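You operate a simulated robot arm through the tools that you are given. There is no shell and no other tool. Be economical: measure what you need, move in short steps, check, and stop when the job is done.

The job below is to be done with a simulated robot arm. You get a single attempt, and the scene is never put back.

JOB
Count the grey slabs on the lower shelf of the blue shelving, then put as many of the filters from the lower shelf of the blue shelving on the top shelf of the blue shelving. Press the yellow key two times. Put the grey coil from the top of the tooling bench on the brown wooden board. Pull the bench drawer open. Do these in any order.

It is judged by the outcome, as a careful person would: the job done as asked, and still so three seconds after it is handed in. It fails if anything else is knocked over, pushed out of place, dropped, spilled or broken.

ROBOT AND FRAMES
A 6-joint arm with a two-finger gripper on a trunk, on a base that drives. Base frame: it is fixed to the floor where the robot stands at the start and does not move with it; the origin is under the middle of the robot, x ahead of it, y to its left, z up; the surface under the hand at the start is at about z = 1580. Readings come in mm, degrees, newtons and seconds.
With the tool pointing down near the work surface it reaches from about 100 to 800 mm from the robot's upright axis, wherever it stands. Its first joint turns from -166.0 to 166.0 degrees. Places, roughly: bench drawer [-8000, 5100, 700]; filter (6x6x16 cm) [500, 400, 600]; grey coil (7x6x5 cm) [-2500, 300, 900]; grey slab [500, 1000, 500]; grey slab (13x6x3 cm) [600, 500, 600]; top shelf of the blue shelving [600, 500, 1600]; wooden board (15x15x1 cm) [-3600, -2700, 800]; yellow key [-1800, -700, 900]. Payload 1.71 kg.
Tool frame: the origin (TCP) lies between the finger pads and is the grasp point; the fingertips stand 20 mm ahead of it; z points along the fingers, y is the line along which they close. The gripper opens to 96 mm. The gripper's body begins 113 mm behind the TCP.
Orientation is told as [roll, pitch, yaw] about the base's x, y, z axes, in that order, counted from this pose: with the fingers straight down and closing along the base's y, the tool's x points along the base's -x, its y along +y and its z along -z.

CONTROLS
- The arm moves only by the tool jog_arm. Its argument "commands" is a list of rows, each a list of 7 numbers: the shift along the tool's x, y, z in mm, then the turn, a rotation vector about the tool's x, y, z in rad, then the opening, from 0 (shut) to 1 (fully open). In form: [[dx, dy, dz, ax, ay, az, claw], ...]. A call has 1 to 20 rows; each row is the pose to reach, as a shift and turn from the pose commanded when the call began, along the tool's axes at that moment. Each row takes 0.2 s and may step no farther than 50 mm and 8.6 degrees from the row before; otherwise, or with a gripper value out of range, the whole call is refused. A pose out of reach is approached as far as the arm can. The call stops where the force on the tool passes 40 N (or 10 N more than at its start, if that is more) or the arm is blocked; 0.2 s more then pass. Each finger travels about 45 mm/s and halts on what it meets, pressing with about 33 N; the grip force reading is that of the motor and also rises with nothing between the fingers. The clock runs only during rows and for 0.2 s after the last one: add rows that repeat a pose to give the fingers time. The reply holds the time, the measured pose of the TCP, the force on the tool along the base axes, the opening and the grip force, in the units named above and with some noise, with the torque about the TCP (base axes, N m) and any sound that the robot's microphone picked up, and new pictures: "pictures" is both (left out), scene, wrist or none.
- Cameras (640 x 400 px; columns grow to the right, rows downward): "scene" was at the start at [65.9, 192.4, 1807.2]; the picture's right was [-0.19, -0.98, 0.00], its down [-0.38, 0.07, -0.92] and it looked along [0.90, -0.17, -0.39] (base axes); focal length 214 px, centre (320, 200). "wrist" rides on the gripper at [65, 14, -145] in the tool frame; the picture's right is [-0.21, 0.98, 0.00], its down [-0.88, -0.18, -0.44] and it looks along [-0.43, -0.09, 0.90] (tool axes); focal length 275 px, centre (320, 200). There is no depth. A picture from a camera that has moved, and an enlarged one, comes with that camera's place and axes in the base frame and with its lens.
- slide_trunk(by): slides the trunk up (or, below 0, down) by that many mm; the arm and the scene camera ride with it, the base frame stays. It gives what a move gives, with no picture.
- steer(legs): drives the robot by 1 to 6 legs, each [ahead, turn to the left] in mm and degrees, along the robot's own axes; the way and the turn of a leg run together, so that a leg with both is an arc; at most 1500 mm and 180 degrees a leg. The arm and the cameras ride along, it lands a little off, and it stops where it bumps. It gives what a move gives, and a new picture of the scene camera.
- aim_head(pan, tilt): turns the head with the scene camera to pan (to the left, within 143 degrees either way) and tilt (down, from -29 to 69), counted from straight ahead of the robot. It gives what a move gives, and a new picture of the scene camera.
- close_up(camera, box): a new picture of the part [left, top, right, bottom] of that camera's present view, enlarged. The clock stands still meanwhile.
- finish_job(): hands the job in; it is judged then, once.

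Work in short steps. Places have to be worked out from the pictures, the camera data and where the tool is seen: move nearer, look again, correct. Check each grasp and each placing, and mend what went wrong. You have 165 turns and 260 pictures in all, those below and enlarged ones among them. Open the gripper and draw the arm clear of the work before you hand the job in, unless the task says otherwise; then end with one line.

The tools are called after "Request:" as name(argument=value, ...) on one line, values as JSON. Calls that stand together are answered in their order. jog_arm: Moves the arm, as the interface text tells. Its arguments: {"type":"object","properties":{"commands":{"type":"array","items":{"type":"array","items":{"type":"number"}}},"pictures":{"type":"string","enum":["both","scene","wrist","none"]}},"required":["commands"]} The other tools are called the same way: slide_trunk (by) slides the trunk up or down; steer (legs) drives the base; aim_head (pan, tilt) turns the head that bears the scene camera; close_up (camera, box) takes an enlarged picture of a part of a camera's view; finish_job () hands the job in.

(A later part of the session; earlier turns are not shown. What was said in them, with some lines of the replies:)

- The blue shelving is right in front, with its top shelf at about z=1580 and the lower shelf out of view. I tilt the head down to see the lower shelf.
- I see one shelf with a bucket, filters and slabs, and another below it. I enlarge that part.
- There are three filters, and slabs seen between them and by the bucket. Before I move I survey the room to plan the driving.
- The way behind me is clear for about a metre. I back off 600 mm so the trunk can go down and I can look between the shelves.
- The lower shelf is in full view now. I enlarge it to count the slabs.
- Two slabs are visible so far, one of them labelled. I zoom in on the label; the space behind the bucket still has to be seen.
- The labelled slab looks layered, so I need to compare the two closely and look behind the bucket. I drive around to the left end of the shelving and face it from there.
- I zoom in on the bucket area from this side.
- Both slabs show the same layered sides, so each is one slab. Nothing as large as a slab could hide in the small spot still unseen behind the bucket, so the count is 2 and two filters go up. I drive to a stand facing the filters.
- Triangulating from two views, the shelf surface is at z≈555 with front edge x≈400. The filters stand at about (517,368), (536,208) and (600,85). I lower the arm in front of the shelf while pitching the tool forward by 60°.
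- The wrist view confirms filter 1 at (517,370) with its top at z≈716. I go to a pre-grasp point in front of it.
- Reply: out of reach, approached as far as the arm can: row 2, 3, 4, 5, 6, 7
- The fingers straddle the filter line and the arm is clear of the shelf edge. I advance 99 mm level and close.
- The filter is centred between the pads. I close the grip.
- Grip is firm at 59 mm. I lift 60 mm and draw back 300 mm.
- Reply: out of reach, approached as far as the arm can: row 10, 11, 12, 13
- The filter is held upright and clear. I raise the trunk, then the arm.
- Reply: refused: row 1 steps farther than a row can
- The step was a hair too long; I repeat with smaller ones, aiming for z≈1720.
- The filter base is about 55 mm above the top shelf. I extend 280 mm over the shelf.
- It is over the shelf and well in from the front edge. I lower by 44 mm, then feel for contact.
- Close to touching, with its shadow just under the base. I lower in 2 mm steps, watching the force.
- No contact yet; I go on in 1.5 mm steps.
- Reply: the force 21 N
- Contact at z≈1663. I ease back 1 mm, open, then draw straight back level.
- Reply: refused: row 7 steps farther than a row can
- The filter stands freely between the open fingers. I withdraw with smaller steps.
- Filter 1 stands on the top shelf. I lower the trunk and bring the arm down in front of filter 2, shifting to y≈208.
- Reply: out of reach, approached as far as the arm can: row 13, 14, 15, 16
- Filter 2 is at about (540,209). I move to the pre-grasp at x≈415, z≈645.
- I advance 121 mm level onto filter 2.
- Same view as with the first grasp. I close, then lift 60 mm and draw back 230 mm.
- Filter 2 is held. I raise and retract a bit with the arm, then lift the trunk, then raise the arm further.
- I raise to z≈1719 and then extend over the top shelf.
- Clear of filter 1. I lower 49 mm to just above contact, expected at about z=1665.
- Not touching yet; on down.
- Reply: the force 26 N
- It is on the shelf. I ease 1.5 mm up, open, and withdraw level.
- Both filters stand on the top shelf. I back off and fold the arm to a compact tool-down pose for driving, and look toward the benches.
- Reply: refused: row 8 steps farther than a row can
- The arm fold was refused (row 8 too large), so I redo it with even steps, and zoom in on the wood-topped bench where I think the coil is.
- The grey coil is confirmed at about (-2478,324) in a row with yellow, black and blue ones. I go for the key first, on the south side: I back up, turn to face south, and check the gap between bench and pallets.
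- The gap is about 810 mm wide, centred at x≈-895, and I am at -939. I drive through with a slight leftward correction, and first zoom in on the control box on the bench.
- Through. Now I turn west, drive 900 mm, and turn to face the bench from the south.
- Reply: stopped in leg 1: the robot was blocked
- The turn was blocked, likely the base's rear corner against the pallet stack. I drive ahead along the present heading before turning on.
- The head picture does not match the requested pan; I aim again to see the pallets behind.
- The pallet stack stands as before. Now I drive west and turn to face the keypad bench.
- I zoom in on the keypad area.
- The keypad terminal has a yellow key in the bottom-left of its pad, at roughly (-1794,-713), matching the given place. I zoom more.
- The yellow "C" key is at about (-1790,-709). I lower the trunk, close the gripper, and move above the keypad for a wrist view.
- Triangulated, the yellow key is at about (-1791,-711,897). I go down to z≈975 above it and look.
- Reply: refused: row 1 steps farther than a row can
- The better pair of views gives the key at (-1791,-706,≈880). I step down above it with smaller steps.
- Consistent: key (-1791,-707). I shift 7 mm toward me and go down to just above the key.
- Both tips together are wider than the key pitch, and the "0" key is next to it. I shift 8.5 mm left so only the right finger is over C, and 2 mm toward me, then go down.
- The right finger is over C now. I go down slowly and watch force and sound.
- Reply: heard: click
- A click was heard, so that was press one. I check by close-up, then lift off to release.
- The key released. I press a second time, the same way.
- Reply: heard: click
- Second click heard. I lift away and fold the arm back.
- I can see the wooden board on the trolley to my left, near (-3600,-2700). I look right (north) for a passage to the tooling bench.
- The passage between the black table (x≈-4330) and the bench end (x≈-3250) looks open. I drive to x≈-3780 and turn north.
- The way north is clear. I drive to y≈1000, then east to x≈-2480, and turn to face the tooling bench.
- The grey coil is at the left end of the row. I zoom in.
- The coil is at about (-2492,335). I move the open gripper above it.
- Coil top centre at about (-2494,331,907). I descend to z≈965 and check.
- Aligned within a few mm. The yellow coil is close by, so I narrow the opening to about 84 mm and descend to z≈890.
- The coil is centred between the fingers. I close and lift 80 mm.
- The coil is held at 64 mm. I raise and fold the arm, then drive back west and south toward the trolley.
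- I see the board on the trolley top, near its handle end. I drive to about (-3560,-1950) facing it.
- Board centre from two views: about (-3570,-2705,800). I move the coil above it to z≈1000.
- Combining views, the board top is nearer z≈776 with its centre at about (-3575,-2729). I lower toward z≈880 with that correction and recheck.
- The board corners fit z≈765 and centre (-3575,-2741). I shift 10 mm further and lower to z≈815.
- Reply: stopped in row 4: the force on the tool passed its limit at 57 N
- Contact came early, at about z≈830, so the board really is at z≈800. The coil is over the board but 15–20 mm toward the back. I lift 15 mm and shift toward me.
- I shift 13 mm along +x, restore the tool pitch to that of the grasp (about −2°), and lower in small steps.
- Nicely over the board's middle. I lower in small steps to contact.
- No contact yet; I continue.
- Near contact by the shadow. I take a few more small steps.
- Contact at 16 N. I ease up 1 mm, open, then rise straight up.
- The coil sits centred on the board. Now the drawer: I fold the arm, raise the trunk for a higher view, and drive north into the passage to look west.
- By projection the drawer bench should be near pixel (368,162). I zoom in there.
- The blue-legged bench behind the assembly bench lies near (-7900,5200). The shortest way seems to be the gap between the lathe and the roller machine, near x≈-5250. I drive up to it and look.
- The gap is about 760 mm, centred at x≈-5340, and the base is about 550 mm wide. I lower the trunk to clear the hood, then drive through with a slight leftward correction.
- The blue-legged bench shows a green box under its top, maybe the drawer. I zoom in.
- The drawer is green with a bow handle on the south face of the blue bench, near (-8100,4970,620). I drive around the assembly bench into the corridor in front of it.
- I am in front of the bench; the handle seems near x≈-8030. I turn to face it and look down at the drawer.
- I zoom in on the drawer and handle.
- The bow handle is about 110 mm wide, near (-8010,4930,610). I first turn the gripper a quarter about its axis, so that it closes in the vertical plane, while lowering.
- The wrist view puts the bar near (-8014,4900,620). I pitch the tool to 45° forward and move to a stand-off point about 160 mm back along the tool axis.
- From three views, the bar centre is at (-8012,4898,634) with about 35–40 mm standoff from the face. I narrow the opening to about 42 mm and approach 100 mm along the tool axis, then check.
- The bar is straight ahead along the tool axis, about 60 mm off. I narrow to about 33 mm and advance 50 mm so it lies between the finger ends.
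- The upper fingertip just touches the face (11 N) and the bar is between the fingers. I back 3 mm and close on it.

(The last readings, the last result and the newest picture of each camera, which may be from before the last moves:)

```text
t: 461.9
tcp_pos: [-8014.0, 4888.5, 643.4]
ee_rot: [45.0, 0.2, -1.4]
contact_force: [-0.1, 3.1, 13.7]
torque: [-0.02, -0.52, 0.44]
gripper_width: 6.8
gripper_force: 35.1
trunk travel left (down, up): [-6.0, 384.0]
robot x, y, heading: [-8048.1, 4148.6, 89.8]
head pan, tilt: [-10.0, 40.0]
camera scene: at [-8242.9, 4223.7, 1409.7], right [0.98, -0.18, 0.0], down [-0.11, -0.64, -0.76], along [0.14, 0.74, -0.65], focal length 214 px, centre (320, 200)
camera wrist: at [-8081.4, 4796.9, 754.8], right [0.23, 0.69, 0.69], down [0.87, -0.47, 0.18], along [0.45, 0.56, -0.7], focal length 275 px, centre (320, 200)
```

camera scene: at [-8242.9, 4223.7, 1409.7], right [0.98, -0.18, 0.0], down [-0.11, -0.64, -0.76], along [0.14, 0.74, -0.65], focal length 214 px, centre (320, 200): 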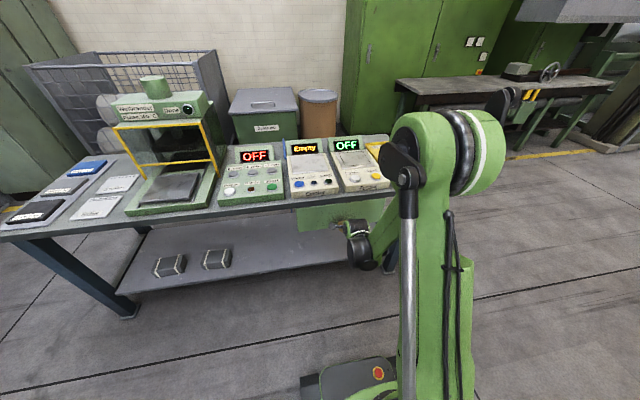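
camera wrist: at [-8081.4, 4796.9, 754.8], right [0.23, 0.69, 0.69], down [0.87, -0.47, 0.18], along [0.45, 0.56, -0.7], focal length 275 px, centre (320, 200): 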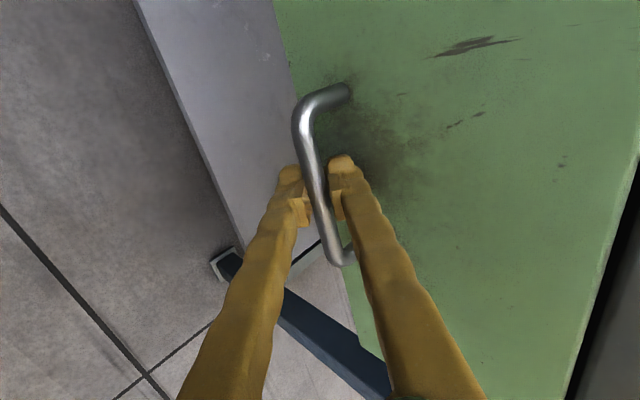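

The bar is gripped at 7 mm. I pull 40 mm toward me and watch the force.

Request:
jog_arm(commands=[[0, -7, -7, 0, 0, 0, 0], [0, -14, -14, 0, 0, 0, 0], [0, -21, -21, 0, 0, 0, 0], [0, -28, -28, 0, 0, 0, 0], [0, -28, -28, 0, 0, 0, 0]])

```text
t: 463.1
tcp_pos: [-8014.5, 4846.8, 642.2]
ee_rot: [45.0, 0.3, -1.5]
contact_force: [17.0, 0.4, 21.2]
torque: [-0.06, -0.46, 0.44]
gripper_width: 6.7
gripper_force: 34.8
trunk travel left (down, up): [-6.0, 384.0]
robot x, y, heading: [-8045.9, 4150.0, 89.9]
head pan, tilt: [-10.0, 40.0]
camera scene: at [-8242.2, 4223.2, 1409.8], right [0.98, -0.18, 0.0], down [-0.11, -0.64, -0.76], along [0.14, 0.74, -0.65], focal length 214 px, centre (320, 200)
camera wrist: at [-8082.0, 4756.2, 754.3], right [0.23, 0.69, 0.69], down [0.86, -0.47, 0.18], along [0.45, 0.56, -0.7], focal length 275 px, centre (320, 200)
```

scene: 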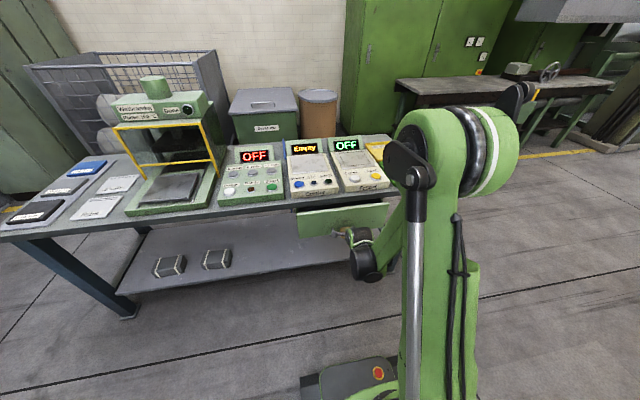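
wrist: 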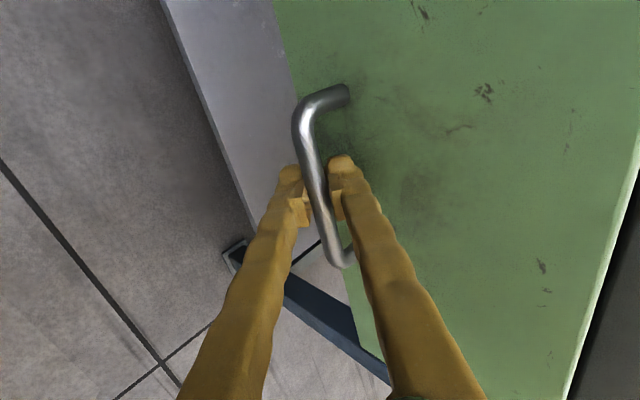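

The drawer is opening, with small side and upward loads. I relieve these by 1–2 mm and pull another 90 mm.

Request:
jog_arm(commands=[[-1.5, -5, -8, 0, 0, 0, 0], [-1.5, -15, -18, 0, 0, 0, 0], [-1.5, -26, -29, 0, 0, 0, 0], [-1.5, -37, -40, 0, 0, 0, 0], [-1.5, -48, -51, 0, 0, 0, 0], [-1.5, -60, -63, 0, 0, 0, 0], [-1.5, -60, -63, 0, 0, 0, 0]], pictures="scene")

```text
t: 464.0
tcp_pos: [-8013.6, 4797.7, 651.5]
ee_rot: [45.2, 0.3, -1.6]
contact_force: [-0.9, 0.6, -60.8]
torque: [-0.28, -0.55, 0.15]
gripper_width: 9.7
gripper_force: 34.5
out of reach, approached as far as the arm can: row 4
trunk travel left (down, up): [-6.0, 384.0]
robot x, y, heading: [-8047.5, 4147.4, 89.7]
head pan, tilt: [-10.0, 40.0]
stopped in row 4: the force on the tool passed its limit at 41 N (the readings are from after the stop); the commanded pose is now the measured one
camera scene: at [-8242.8, 4228.4, 1408.7], right [0.98, -0.18, 0.0], down [-0.11, -0.65, -0.75], along [0.14, 0.74, -0.66], focal length 214 px, centre (320, 200)
```

scene: 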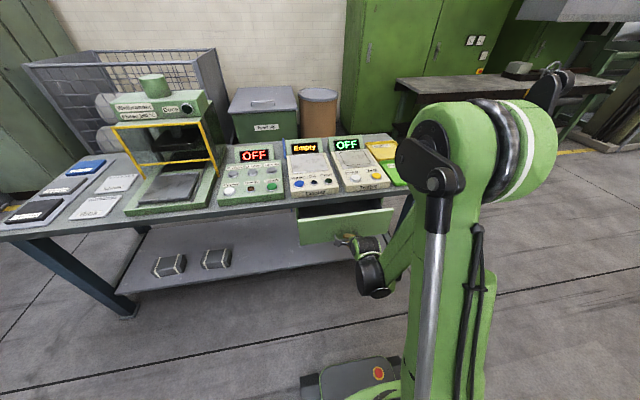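

The arm hit its retraction limit and started lifting. The drawer is open about 90 mm. I lower 8 mm to take off the load.

Request:
jog_arm(commands=[[0, -3, 3, 0, 0, 0, 0], [0, -6, 6, 0, 0, 0, 0], [0, -6, 6, 0, 0, 0, 0]], pictures="wrist")

```text
t: 464.3
tcp_pos: [-8013.8, 4781.4, 668.3]
ee_rot: [46.7, 0.4, -1.5]
contact_force: [0.8, -0.5, 0.2]
torque: [0.03, 0.0, -0.03]
gripper_width: 0.1
gripper_force: 29.7
out of reach, approached as far as the arm can: row 1
trunk travel left (down, up): [-6.0, 384.0]
robot x, y, heading: [-8045.8, 4147.8, 89.8]
head pan, tilt: [-10.0, 40.0]
stopped in row 1: the force on the tool passed its limit at 73 N (the readings are from after the stop); the commanded pose is now the measured one
camera wrist: at [-8081.4, 4686.7, 778.5], right [0.23, 0.67, 0.71], down [0.87, -0.47, 0.16], along [0.45, 0.58, -0.68], focal length 275 px, centre (320, 200)
```

wrist: 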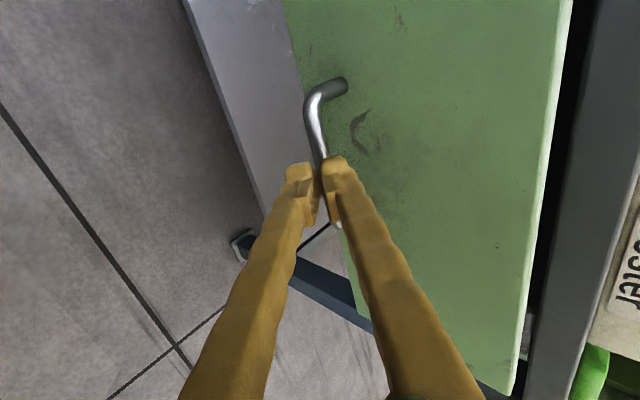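

The fingers slipped up off the bar; the drawer stays open about 95 mm. I rise 90 mm and turn the tool to nearly straight down (about 10°), which should let me pull further.

Request:
jog_arm(commands=[[0, 22, -20, 0, 0, 0, 0], [0, 44, -41, 0, 0, 0, 0], [0, 66, -62, 0, 0, 0, 0.2], [0, 66, -62, 0.128, 0, 0, 0.45], [0, 66, -62, 0.256, 0, 0, 0.45], [0, 66, -62, 0.384, 0, 0, 0.45], [0, 66, -62, 0.512, 0, 0, 0.45], [0, 66, -62, 0.64, 0, 0, 0.45], [0, 66, -62, 0.64, 0, 0, 0.45]])

```text
t: 466.3
tcp_pos: [-8013.5, 4786.9, 752.5]
ee_rot: [9.5, 0.5, -1.5]
contact_force: [-0.3, -0.4, 0.1]
torque: [-0.01, -0.01, 0.02]
gripper_width: 43.1
gripper_force: 0.1
trunk travel left (down, up): [-6.0, 384.0]
robot x, y, heading: [-8048.6, 4147.7, 89.7]
head pan, tilt: [-10.0, 40.0]
camera scene: at [-8242.8, 4224.4, 1409.6], right [0.98, -0.18, 0.0], down [-0.11, -0.64, -0.76], along [0.14, 0.74, -0.65], focal length 214 px, centre (320, 200)
camera wrist: at [-8078.7, 4778.9, 898.3], right [0.23, 0.96, 0.16], down [0.87, -0.28, 0.4], along [0.43, 0.05, -0.9], focal length 275 px, centre (320, 200)
```

scene: 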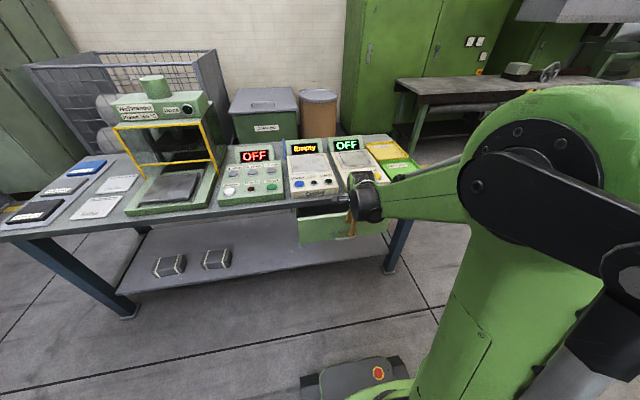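
wrist: 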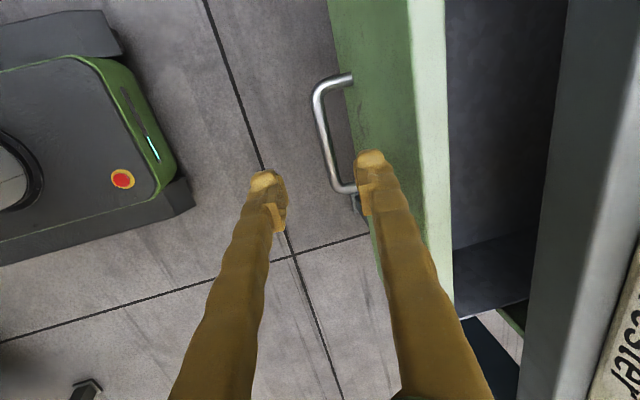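

A clear top view: the bar is at about y=4811. I go down along it with a ~31 mm opening, stopping short to check.

Request:
jog_arm(commands=[[0, 2, 20, 0, 0, 0, 0.33], [0, 4, 45, 0, 0, 0, 0.33], [0, 5, 68, 0, 0, 0, 0.33], [0, 5, 68, 0, 0, 0, 0.33]], pictures="wrist")

```text
t: 467.3
tcp_pos: [-8013.1, 4803.5, 685.7]
ee_rot: [9.6, 0.4, -1.5]
contact_force: [-0.2, -0.3, 0.1]
torque: [-0.02, -0.02, 0.0]
gripper_width: 31.3
gripper_force: 0.1
trunk travel left (down, up): [-6.0, 384.0]
robot x, y, heading: [-8048.1, 4148.2, 89.9]
head pan, tilt: [-10.0, 40.0]
camera wrist: at [-8078.3, 4795.5, 831.7], right [0.23, 0.96, 0.16], down [0.87, -0.28, 0.4], along [0.43, 0.05, -0.9], focal length 275 px, centre (320, 200)
```

wrist: 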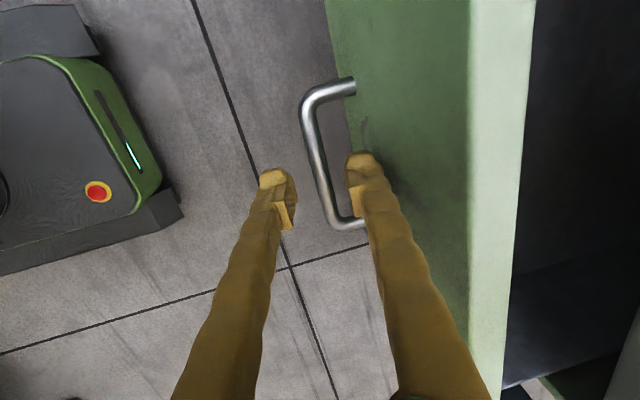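

Aligned: bar y≈4811. I descend 45 mm and close.

Request:
jog_arm(commands=[[3, 0, 15, 0, 0, 0, 0.33], [3, 0, 30, 0, 0, 0, 0.33], [3, 0, 45, 0, 0, 0, 0.33], [3, 0, 45, 0, 0, 0, 0.33], [3, 0, 45, 0, 0, 0, 0], [3, 0, 45, 0, 0, 0, 0], [3, 0, 45, 0, 0, 0, 0], [3, 0, 45, 0, 0, 0, 0]], pictures="wrist")

```text
t: 469.1
tcp_pos: [-8014.9, 4811.9, 641.8]
ee_rot: [9.5, 0.4, -1.4]
contact_force: [0.3, -0.4, -3.0]
torque: [0.05, -0.17, 0.7]
gripper_width: 6.8
gripper_force: 35.4
trunk travel left (down, up): [-6.0, 384.0]
robot x, y, heading: [-8046.0, 4146.1, 89.8]
head pan, tilt: [-10.0, 40.0]
camera wrist: at [-8081.4, 4802.7, 787.3], right [0.23, 0.96, 0.16], down [0.87, -0.28, 0.4], along [0.43, 0.05, -0.9], focal length 275 px, centre (320, 200)
```

wrist: 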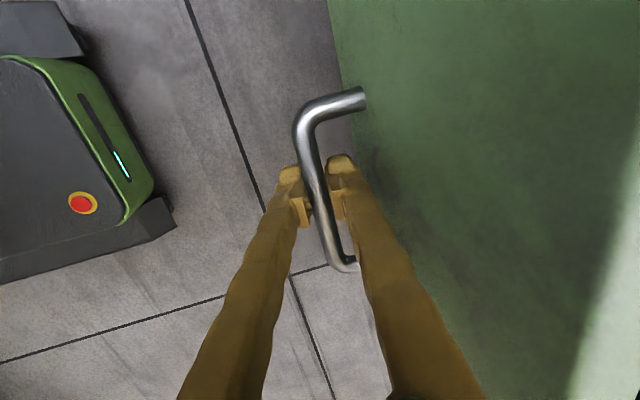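

Gripped again, nearly vertical. I pull 80 mm.

Request:
jog_arm(commands=[[0, -10, -1.7, 0, 0, 0, 0], [0, -20, -3.3, 0, 0, 0, 0], [0, -35, -5.9, 0, 0, 0, 0], [0, -50, -8.4, 0, 0, 0, 0], [0, -65, -10.9, 0, 0, 0, 0], [0, -80, -13.4, 0, 0, 0, 0], [0, -80, -13.4, 0, 0, 0, 0]], pictures="scene")

```text
t: 470.7
tcp_pos: [-8016.1, 4729.1, 642.0]
ee_rot: [9.5, 0.4, -1.5]
contact_force: [25.7, -2.0, -7.7]
torque: [0.0, -0.32, 0.7]
gripper_width: 6.9
gripper_force: 34.7
trunk travel left (down, up): [-6.0, 384.0]
robot x, y, heading: [-8045.5, 4147.1, 89.8]
head pan, tilt: [-10.0, 40.0]
camera scene: at [-8241.8, 4224.7, 1409.7], right [0.98, -0.18, 0.0], down [-0.11, -0.64, -0.76], along [0.13, 0.74, -0.65], focal length 214 px, centre (320, 200)
```

scene: 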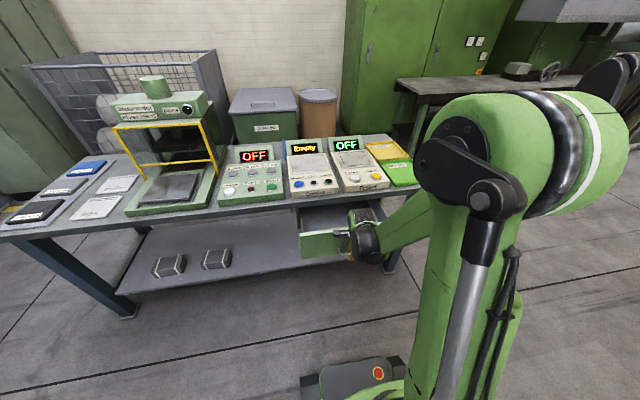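

It is open about 170 mm, with a side load from my 1.5° skew. I correct by +x and pull 80 mm more.

Request:
jog_arm(commands=[[-2, -8, -1.4, 0, 0, 0, 0], [-2.8, -20, -3.3, 0, 0, 0, 0], [-3.2, -35, -5.9, 0, 0, 0, 0], [-3.6, -50, -8.4, 0, 0, 0, 0], [-4, -65, -10.9, 0, 0, 0, 0], [-4.4, -80, -13.4, 0, 0, 0, 0], [-4.4, -80, -13.4, 0, 0, 0, 0]], pictures="scene")

```text
t: 472.3
tcp_pos: [-8015.9, 4648.3, 642.1]
ee_rot: [9.5, 0.3, -1.5]
contact_force: [8.4, -1.1, -15.1]
torque: [-0.02, -0.12, 0.71]
gripper_width: 6.5
gripper_force: 35.1
trunk travel left (down, up): [-6.0, 384.0]
robot x, y, heading: [-8047.5, 4148.1, 89.7]
head pan, tilt: [-10.0, 40.0]
camera scene: at [-8242.5, 4224.9, 1409.6], right [0.98, -0.18, 0.0], down [-0.11, -0.64, -0.76], along [0.14, 0.74, -0.65], focal length 214 px, centre (320, 200)
```

scene: 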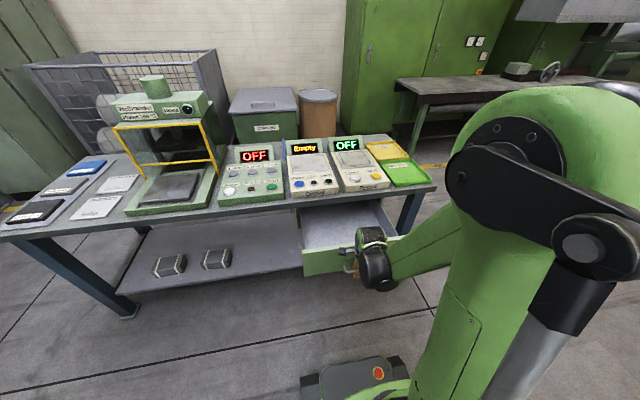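

The drawer is open about 250 mm. I open the fingers slightly and rise straight off the handle.

Request:
jog_arm(commands=[[0, 0, 0, 0, 0, 0, 0.3], [0, 0, 0, 0, 0, 0, 0.3], [0, 0, 0, 0, 0, 0, 0.3], [0, 0, -20, 0, 0, 0, 0.3], [0, 0, -50, 0, 0, 0, 0.3], [0, 0, -90, 0, 0, 0, 0.3], [0, 0, -135, 0, 0, 0, 0.3], [0, 0, -180, 0, 0, 0, 0.3], [0, 0, -225, 0, 0, 0, 0.5], [0, -20, -270, 0, 0, 0, 0.5], [0, -40, -310, 0, 0, 0, 0.5]])

```text
t: 474.7
tcp_pos: [-8014.5, 4556.1, 941.7]
ee_rot: [9.7, 0.5, -1.5]
contact_force: [0.5, 0.3, 0.1]
torque: [0.02, 0.04, 0.0]
gripper_width: 47.6
gripper_force: 0.0
trunk travel left (down, up): [-6.0, 384.0]
robot x, y, heading: [-8048.9, 4148.0, 89.9]
head pan, tilt: [-10.0, 40.0]
camera scene: at [-8242.8, 4218.7, 1409.9], right [0.98, -0.18, 0.0], down [-0.11, -0.64, -0.76], along [0.14, 0.75, -0.65], focal length 214 px, centre (320, 200)
camera wrist: at [-8080.1, 4546.9, 1088.2], right [0.23, 0.96, 0.16], down [0.87, -0.28, 0.4], along [0.43, 0.05, -0.9], focal length 275 px, centre (320, 200)
```

scene: 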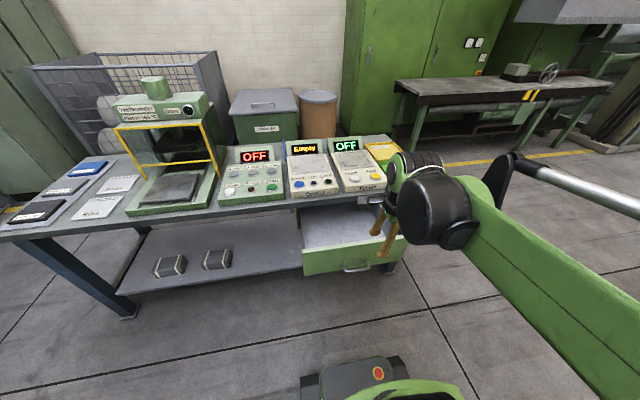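
wrist: 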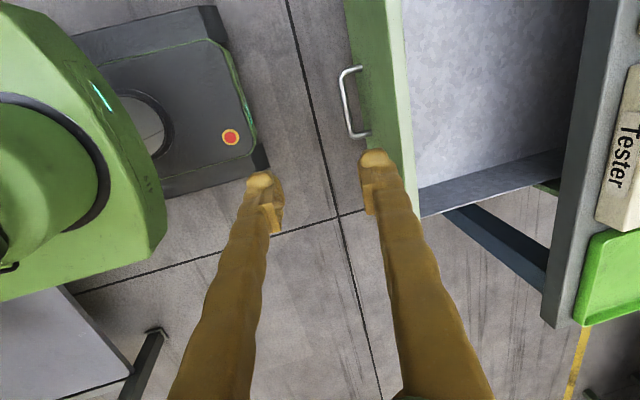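

The drawer stays open and empty of contact. I raise the arm clear and open the gripper fully.

Request:
jog_arm(commands=[[0, -10, -45, 0, 0, 0, 1], [0, -20, -90, 0, 0, 0, 1], [0, -30, -135, 0, 0, 0, 1], [0, -40, -180, 0, 0, 0, 1], [0, -50, -225, 0, 0, 0, 1], [0, -60, -270, 0, 0, 0, 1], [0, -60, -315, 0, 0, 0, 1], [0, -60, -315, 0, 0, 0, 1]], pictures="scene")

```text
t: 476.5
tcp_pos: [-8015.4, 4453.1, 1239.8]
ee_rot: [9.4, 0.4, -1.4]
contact_force: [0.6, 1.2, 0.6]
torque: [-0.11, -0.02, -0.01]
gripper_width: 96.2
gripper_force: 0.1
trunk travel left (down, up): [-6.0, 384.0]
robot x, y, heading: [-8048.6, 4145.9, 90.0]
head pan, tilt: [-10.0, 40.0]
camera scene: at [-8242.8, 4225.1, 1409.5], right [0.98, -0.18, 0.0], down [-0.11, -0.65, -0.76], along [0.14, 0.74, -0.65], focal length 214 px, centre (320, 200)
```

scene: 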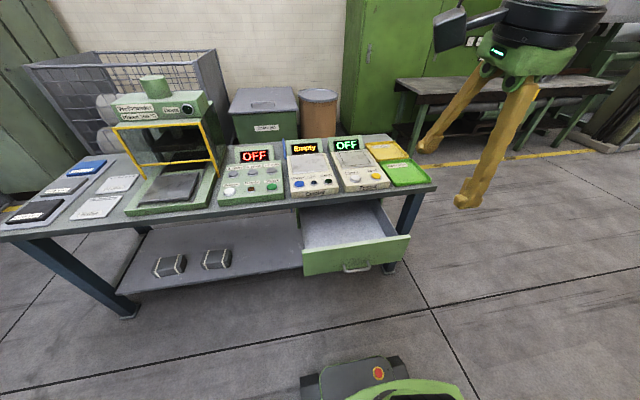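

All the parts are done and the arm is clear; I hand the job in.

Request:
finish_job()

```text
The job is handed in.
```

I counted two grey slabs and put two filters on the top shelf, pressed the yellow key twice (a click each time), set the grey coil on the wooden board, and pulled the bench drawer open about 250 mm; the base was stopped once while turning beside the pallet stack, which looked unmoved afterwards.
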